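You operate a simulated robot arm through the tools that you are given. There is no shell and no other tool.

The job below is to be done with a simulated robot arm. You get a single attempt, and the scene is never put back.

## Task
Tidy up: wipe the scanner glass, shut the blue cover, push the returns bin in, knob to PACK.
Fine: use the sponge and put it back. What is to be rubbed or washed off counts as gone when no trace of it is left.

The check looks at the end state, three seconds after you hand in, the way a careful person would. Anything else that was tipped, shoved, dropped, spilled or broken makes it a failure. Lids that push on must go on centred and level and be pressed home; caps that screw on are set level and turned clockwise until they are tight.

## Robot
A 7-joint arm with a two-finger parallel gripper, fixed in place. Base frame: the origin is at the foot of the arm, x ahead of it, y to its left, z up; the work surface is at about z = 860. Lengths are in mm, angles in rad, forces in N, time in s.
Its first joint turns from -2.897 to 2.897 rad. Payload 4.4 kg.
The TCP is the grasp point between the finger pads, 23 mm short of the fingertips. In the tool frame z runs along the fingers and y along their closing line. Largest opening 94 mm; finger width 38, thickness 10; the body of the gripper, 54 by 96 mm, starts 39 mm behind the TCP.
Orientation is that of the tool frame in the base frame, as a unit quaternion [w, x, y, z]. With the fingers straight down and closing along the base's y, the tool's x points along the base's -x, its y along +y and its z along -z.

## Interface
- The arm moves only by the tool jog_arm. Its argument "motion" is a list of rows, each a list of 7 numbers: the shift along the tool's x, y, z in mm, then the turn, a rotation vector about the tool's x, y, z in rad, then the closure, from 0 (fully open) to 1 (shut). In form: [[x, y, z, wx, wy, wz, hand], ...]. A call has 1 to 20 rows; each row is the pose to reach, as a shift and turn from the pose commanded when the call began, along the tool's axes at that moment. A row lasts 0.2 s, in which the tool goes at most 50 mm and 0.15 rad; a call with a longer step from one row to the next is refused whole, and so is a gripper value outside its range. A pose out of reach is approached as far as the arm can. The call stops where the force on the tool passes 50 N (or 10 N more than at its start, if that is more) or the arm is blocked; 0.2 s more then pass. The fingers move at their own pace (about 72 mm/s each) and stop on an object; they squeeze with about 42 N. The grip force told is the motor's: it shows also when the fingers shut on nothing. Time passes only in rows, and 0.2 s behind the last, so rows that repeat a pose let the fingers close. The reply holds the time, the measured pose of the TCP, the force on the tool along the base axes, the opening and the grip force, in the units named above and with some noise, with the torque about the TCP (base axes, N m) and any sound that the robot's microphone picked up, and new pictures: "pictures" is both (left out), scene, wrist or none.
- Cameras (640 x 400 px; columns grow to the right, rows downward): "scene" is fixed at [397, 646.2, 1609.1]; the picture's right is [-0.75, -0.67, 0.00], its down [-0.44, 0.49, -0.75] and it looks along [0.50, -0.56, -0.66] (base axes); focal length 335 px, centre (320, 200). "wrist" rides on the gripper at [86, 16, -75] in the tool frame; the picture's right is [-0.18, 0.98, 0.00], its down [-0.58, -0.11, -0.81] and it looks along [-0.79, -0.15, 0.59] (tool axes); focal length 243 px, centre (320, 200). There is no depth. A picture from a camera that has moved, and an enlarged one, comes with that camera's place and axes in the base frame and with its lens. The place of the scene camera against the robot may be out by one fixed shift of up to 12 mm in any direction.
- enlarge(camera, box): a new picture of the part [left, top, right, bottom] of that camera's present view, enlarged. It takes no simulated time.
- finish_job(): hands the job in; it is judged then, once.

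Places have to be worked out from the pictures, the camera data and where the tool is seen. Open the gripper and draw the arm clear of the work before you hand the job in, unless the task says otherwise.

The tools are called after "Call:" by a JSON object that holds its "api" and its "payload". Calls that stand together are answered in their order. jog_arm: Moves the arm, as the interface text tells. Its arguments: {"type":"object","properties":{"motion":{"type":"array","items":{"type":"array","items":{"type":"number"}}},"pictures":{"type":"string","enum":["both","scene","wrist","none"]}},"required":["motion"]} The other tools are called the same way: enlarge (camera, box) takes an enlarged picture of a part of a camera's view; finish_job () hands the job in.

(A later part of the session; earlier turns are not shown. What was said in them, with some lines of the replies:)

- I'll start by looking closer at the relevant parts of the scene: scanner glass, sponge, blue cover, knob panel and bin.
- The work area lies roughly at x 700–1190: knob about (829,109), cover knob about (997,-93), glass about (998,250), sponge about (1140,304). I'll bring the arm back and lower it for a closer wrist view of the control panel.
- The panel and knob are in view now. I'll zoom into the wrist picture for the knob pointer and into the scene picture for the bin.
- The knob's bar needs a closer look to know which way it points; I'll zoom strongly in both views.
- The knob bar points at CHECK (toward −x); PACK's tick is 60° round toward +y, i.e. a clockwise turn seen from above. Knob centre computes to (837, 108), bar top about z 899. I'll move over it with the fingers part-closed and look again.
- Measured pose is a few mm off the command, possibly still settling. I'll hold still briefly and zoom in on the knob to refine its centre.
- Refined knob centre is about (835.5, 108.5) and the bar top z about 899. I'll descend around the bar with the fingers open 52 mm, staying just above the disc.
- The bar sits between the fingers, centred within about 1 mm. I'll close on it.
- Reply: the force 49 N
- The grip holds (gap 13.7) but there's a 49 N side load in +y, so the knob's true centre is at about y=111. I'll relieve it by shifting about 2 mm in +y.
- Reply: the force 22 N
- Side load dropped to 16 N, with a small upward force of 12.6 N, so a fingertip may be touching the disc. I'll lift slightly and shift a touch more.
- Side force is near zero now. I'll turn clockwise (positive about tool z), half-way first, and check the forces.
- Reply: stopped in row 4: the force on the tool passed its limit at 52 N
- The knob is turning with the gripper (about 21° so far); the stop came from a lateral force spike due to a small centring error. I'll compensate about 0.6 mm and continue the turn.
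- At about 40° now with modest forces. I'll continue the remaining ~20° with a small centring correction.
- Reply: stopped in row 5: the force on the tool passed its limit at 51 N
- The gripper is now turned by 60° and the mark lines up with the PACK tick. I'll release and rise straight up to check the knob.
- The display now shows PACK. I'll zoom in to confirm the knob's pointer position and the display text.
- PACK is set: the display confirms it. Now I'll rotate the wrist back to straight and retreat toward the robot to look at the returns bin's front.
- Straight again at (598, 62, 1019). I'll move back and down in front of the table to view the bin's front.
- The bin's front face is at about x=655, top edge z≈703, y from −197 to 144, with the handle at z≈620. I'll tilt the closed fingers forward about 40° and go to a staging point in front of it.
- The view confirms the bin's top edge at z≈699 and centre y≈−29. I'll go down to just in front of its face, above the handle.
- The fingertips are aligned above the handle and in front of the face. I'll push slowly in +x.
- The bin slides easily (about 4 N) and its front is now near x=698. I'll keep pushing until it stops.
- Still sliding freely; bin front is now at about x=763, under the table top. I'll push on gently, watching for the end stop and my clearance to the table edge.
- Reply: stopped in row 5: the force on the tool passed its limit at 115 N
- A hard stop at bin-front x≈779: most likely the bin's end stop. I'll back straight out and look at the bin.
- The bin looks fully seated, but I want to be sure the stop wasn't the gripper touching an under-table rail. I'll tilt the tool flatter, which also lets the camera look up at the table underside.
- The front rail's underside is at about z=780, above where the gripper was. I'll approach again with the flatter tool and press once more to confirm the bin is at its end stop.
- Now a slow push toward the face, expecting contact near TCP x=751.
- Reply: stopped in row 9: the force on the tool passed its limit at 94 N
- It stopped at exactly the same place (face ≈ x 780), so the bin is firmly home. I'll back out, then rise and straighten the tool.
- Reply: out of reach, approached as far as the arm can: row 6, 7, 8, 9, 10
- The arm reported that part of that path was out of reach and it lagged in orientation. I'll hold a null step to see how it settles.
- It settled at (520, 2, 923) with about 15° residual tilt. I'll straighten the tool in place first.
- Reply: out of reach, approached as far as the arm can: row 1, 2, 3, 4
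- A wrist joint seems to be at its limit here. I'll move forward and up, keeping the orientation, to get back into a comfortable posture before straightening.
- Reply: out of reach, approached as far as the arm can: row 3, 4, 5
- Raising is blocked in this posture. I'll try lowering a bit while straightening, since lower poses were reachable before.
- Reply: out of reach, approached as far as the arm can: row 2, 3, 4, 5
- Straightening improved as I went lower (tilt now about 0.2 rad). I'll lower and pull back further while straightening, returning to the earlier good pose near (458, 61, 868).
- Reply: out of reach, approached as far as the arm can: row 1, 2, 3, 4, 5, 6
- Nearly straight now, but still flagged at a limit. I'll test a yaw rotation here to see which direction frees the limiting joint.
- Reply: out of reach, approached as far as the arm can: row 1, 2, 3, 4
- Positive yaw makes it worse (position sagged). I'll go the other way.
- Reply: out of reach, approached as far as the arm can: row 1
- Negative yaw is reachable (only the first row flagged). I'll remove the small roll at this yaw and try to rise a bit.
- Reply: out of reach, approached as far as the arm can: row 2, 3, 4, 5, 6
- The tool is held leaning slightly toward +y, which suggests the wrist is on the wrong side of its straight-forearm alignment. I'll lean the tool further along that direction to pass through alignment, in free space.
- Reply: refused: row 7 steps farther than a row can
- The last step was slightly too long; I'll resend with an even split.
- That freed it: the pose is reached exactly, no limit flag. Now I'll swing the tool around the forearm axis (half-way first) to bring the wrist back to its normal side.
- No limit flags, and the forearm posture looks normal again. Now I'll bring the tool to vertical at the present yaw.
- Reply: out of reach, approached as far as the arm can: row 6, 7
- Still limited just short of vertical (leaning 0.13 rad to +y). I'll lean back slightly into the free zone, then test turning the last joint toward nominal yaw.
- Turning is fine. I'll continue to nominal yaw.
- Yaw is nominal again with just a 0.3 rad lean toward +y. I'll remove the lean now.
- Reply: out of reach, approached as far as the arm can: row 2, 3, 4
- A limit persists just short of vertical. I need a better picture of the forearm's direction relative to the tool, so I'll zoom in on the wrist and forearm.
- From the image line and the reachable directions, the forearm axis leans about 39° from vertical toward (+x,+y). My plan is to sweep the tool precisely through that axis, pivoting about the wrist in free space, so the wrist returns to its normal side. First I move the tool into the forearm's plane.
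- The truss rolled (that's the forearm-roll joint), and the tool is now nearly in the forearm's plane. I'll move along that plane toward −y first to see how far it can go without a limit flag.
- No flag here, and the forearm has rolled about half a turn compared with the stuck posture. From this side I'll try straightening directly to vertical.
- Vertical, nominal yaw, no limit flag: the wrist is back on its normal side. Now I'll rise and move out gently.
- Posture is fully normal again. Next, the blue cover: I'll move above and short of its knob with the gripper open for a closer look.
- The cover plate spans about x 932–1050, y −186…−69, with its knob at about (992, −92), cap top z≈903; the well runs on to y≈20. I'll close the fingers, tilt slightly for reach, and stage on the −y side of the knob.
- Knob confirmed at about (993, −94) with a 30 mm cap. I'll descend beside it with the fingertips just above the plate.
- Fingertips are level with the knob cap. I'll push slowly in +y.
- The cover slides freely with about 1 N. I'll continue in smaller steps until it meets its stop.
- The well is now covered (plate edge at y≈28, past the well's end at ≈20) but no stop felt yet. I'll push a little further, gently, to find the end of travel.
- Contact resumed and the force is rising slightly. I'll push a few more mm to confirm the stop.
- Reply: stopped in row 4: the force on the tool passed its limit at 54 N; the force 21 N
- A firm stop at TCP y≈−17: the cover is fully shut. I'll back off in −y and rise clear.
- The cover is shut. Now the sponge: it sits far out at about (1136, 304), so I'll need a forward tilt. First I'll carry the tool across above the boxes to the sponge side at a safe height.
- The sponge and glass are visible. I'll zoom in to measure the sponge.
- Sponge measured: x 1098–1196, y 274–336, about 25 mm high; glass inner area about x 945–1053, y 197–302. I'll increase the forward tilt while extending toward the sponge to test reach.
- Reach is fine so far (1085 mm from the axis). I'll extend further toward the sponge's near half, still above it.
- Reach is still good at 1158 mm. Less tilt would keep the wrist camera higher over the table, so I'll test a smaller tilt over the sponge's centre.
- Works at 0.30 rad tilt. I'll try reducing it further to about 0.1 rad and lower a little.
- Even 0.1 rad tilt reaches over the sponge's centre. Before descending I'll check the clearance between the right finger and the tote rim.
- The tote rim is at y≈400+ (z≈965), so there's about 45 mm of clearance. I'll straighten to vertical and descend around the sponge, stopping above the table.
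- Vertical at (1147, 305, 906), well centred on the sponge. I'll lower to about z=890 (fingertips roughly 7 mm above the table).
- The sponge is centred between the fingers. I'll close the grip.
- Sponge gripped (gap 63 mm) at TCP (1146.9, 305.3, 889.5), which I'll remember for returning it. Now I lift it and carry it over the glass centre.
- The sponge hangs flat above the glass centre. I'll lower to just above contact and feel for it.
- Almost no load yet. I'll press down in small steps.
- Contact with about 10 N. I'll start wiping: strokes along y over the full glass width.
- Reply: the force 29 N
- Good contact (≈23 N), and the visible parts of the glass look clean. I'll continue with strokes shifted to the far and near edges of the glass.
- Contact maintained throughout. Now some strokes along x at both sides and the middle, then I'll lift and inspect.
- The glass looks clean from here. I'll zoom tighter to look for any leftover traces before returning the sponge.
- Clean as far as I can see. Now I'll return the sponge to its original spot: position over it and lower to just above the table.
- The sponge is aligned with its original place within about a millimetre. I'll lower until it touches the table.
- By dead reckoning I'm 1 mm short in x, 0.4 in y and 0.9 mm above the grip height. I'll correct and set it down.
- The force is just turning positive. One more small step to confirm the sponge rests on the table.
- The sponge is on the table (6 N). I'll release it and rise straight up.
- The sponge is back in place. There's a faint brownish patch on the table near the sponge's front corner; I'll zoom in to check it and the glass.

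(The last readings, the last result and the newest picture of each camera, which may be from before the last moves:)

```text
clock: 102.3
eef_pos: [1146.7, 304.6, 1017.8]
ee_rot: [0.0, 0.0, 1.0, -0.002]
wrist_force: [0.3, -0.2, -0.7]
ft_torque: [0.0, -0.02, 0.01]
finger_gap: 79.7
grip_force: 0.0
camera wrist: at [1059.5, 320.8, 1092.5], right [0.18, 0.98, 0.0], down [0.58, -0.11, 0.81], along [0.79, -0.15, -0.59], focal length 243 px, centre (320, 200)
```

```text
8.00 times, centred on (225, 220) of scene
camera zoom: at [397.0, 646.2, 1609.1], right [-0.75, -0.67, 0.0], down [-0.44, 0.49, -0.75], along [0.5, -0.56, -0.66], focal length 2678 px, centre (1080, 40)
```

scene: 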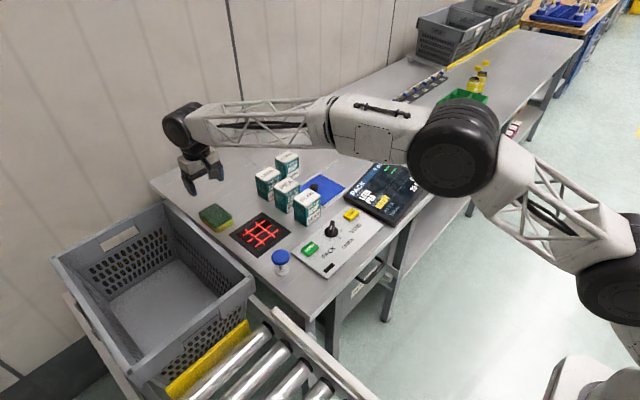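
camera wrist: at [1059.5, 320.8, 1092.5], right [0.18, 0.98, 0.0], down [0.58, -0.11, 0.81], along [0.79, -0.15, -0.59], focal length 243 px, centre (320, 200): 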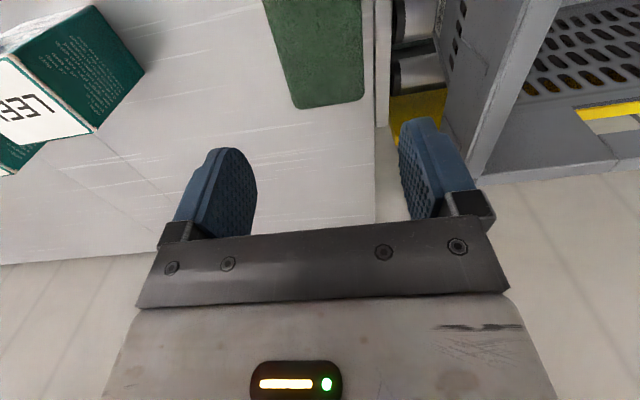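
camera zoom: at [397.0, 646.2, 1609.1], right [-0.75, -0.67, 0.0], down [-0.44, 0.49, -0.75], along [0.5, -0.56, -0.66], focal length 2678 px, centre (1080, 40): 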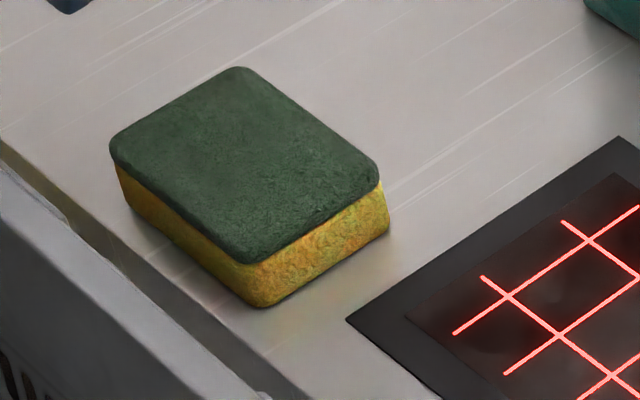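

The tint beside the sponge is only its reflection. I'll take a close wrist view of the glass to verify that no traces remain.

Call:
{"api": "jog_arm", "payload": {"motion": [[43, -13, 2, 0, 0, 0, 0.05], [87, -26, 3, 0, 0, 0, 0], [130, -39, 5, 0, 0, 0, 0], [174, -52, 6, 0, 0, 0, 0], [217, -65, 8, 0, 0, 0, 0], [217, -65, 8, 0, 0, 0, 0]], "pictures": "both"}}

Call:
{"api": "enlarge", "payload": {"camera": "wrist", "box": [260, 50, 420, 170]}}

Call:
{"api": "enlarge", "payload": {"camera": "scene", "box": [180, 160, 290, 250]}}

```text
clock: 103.7
eef_pos: [929.9, 240.7, 1009.6]
ee_rot: [0.0, 0.0, 1.0, -0.001]
wrist_force: [-0.1, 0.3, -0.3]
ft_torque: [0.0, 0.01, 0.0]
finger_gap: 93.9
grip_force: 0.0
camera wrist: at [843.0, 256.6, 1083.7], right [0.18, 0.98, 0.0], down [0.58, -0.11, 0.81], along [0.79, -0.15, -0.59], focal length 243 px, centre (320, 200)
```

scene: 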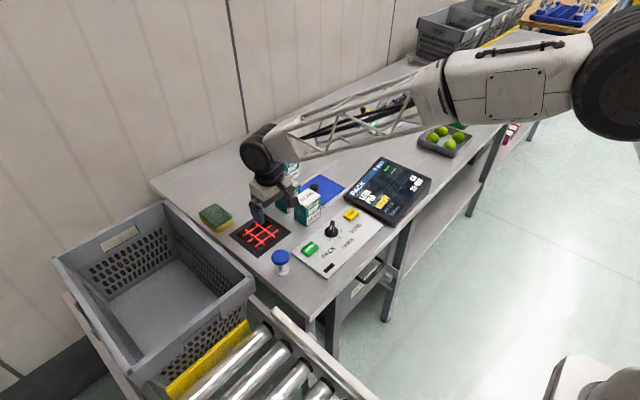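
wrist: 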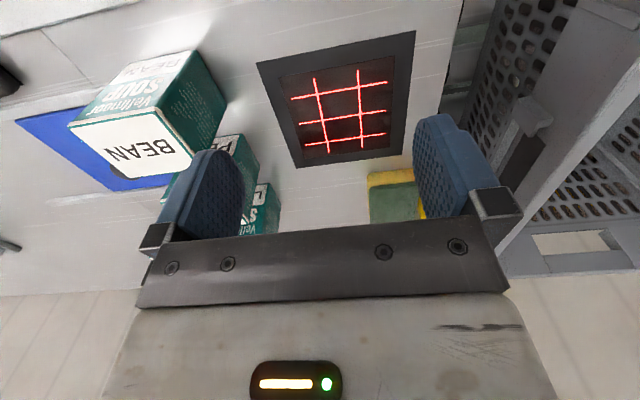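

```text
3.33 times, centred on (340, 110) of wrist
camera zoom: at [843.0, 256.6, 1083.7], right [0.18, 0.98, 0.0], down [0.58, -0.11, 0.81], along [0.79, -0.15, -0.59], focal length 809 px, centre (253, 500)
```

zoom: 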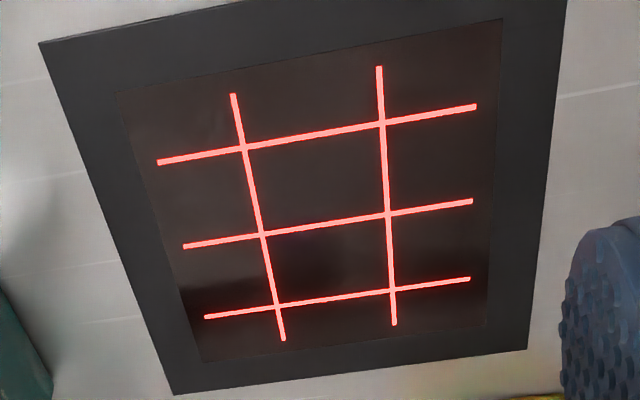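

```text
4.44 times, centred on (235, 205) of scene
camera zoom: at [397.0, 646.2, 1609.1], right [-0.75, -0.67, 0.0], down [-0.44, 0.49, -0.75], along [0.5, -0.56, -0.66], focal length 1488 px, centre (698, 178)
```

zoom: 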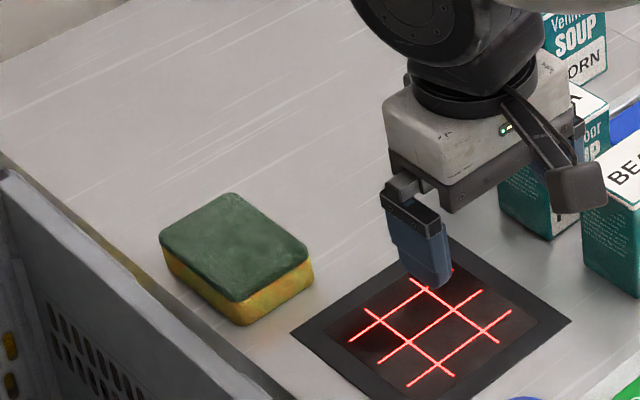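

The glass appears clean; I'll take two even tighter looks at both halves to rule out faint spots.

Call:
{"api": "enlarge", "payload": {"camera": "wrist", "box": [276, 52, 346, 112]}}

Call:
{"api": "enlarge", "payload": {"camera": "wrist", "box": [330, 45, 400, 105]}}

Call:
{"api": "enlarge", "payload": {"camera": "wrist", "box": [290, 105, 400, 165]}}

```text
6.67 times, centred on (311, 82) of wrist
camera zoom: at [843.0, 256.6, 1083.7], right [0.18, 0.98, 0.0], down [0.58, -0.11, 0.81], along [0.79, -0.15, -0.59], focal length 1618 px, centre (380, 987)
```

zoom: 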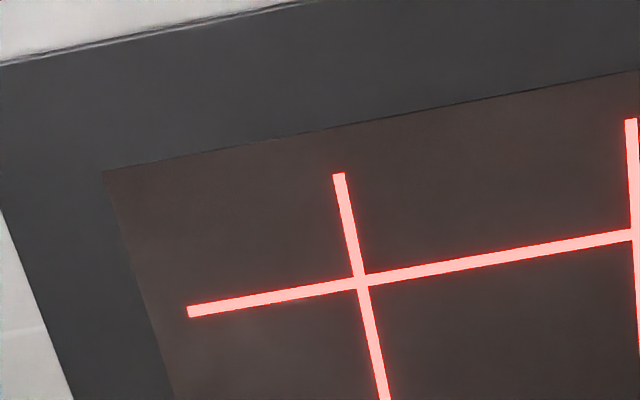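

```text
6.67 times, centred on (365, 75) of wrist
camera zoom: at [843.0, 256.6, 1083.7], right [0.18, 0.98, 0.0], down [0.58, -0.11, 0.81], along [0.79, -0.15, -0.59], focal length 1618 px, centre (20, 1033)
```

zoom: 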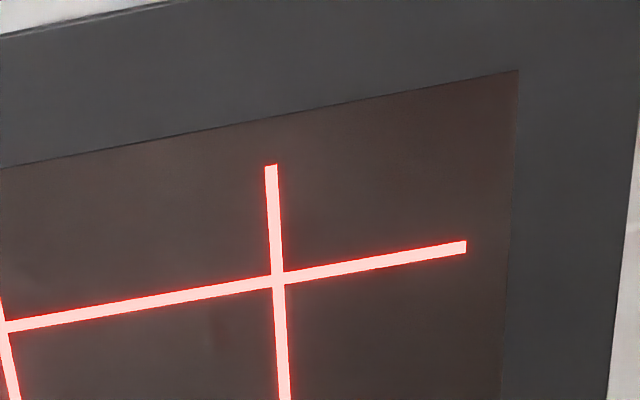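

```text
5.82 times, centred on (345, 135) of wrist
camera zoom: at [843.0, 256.6, 1083.7], right [0.18, 0.98, 0.0], down [0.58, -0.11, 0.81], along [0.79, -0.15, -0.59], focal length 1412 px, centre (174, 578)
```

zoom: 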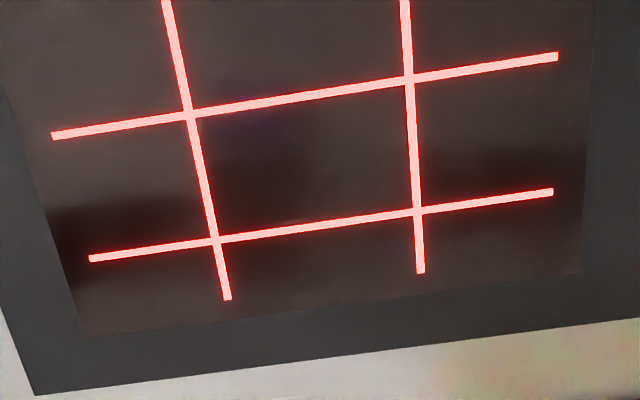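

The glass is spotless, and the sponge matches its original outline. I'll raise and withdraw the arm, gripper open, and take a final look at everything.

Call:
{"api": "jog_arm", "payload": {"motion": [[0, 0, -45, 0, 0, 0, 0], [0, 0, -90, 0, 0, 0, 0], [30, -10, -125, 0, 0, 0, 0], [70, -25, -150, 0, 0, 0, 0], [110, -45, -165, 0, 0, 0, 0], [150, -65, -180, 0, 0, 0, 0], [190, -85, -190, 0, 0, 0, 0], [230, -105, -200, 0, 0, 0, 0], [270, -125, -200, 0, 0, 0, 0], [270, -125, -200, 0, 0, 0, 0]], "pictures": "both"}}

Call:
{"api": "enlarge", "payload": {"camera": "scene", "box": [180, 130, 450, 340]}}

Call:
{"api": "enlarge", "payload": {"camera": "scene", "box": [280, 160, 440, 270]}}

Call:
{"api": "enlarge", "payload": {"camera": "scene", "box": [300, 230, 440, 350]}}

```text
clock: 105.9
eef_pos: [662.0, 116.4, 1210.5]
ee_rot: [0.0, 0.0, 1.0, -0.001]
wrist_force: [-0.2, 0.8, 0.3]
ft_torque: [-0.02, 0.03, 0.0]
finger_gap: 94.0
grip_force: 0.0
camera wrist: at [574.9, 131.1, 1284.4], right [0.18, 0.98, 0.0], down [0.58, -0.11, 0.81], along [0.79, -0.15, -0.59], focal length 243 px, centre (320, 200)
```

scene: 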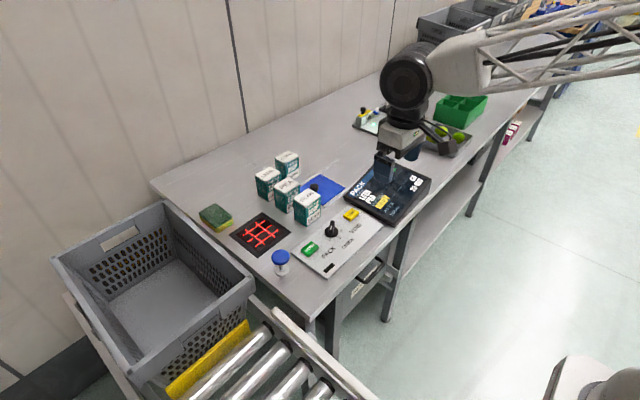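
wrist: 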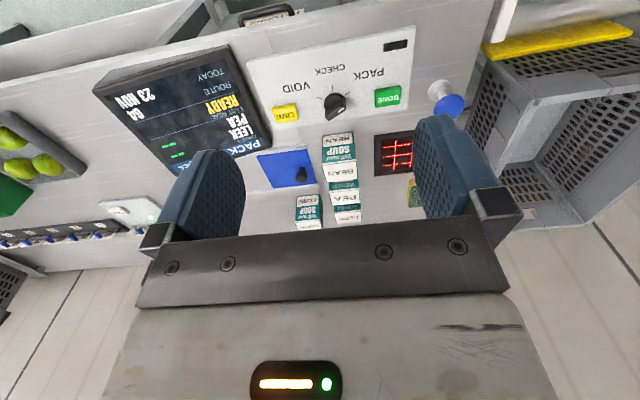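

```text
1.90 times, centred on (315, 235) of scene
camera zoom: at [397.0, 646.2, 1609.1], right [-0.75, -0.67, 0.0], down [-0.44, 0.49, -0.75], along [0.5, -0.56, -0.66], focal length 638 px, centre (330, 133)
```

zoom: 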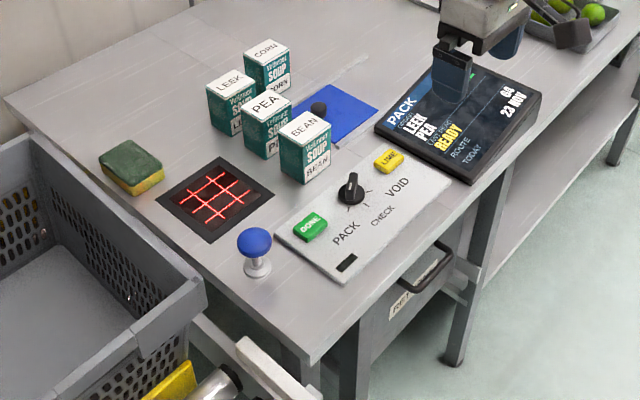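

```text
3.64 times, centred on (360, 215) of scene
camera zoom: at [397.0, 646.2, 1609.1], right [-0.75, -0.67, 0.0], down [-0.44, 0.49, -0.75], along [0.5, -0.56, -0.66], focal length 1217 px, centre (174, 146)
```

zoom: 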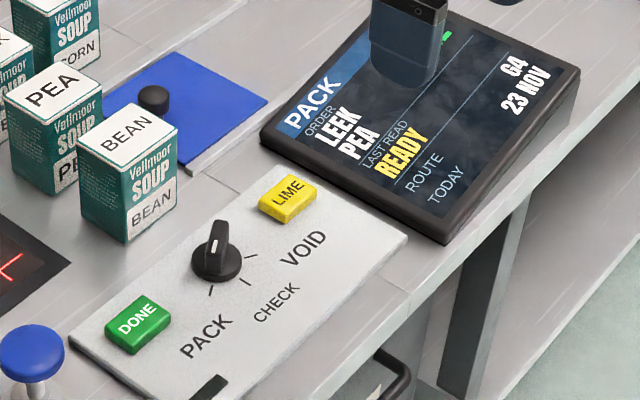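

```text
3.33 times, centred on (370, 290) of scene
camera zoom: at [397.0, 646.2, 1609.1], right [-0.75, -0.67, 0.0], down [-0.44, 0.49, -0.75], along [0.5, -0.56, -0.66], focal length 1116 px, centre (153, -100)
```

zoom: 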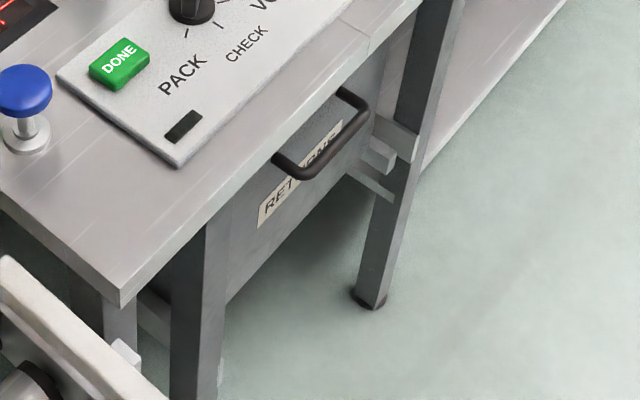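

Everything checks out: knob and display at PACK, blue cover shut, returns bin home, glass clean, sponge back in its place, other items untouched, gripper open and arm withdrawn. I'm handing in the job.

Call:
{"api": "finish_job", "payload": {}}

```text
The job is handed in.
```

All four jobs are done, and I've handed the work in:

- **Scanner glass:** I wiped it with the sponge until close-up views showed no trace left. The sponge is back within about a millimetre of where it was.
- **Blue cover:** It is slid fully shut, up against its end stop.
- **Returns bin:** It is pushed in to its end stop. A second push stopped at the same place.
- **Knob:** It is turned to PACK, and the display shows PACK.

After the bin, the arm got stuck at a joint limit in front of the table. I worked it free in open space, and the force readings showed no contact.

In the last pictures nothing else on the table looked moved. The gripper is open and the arm is drawn clear.
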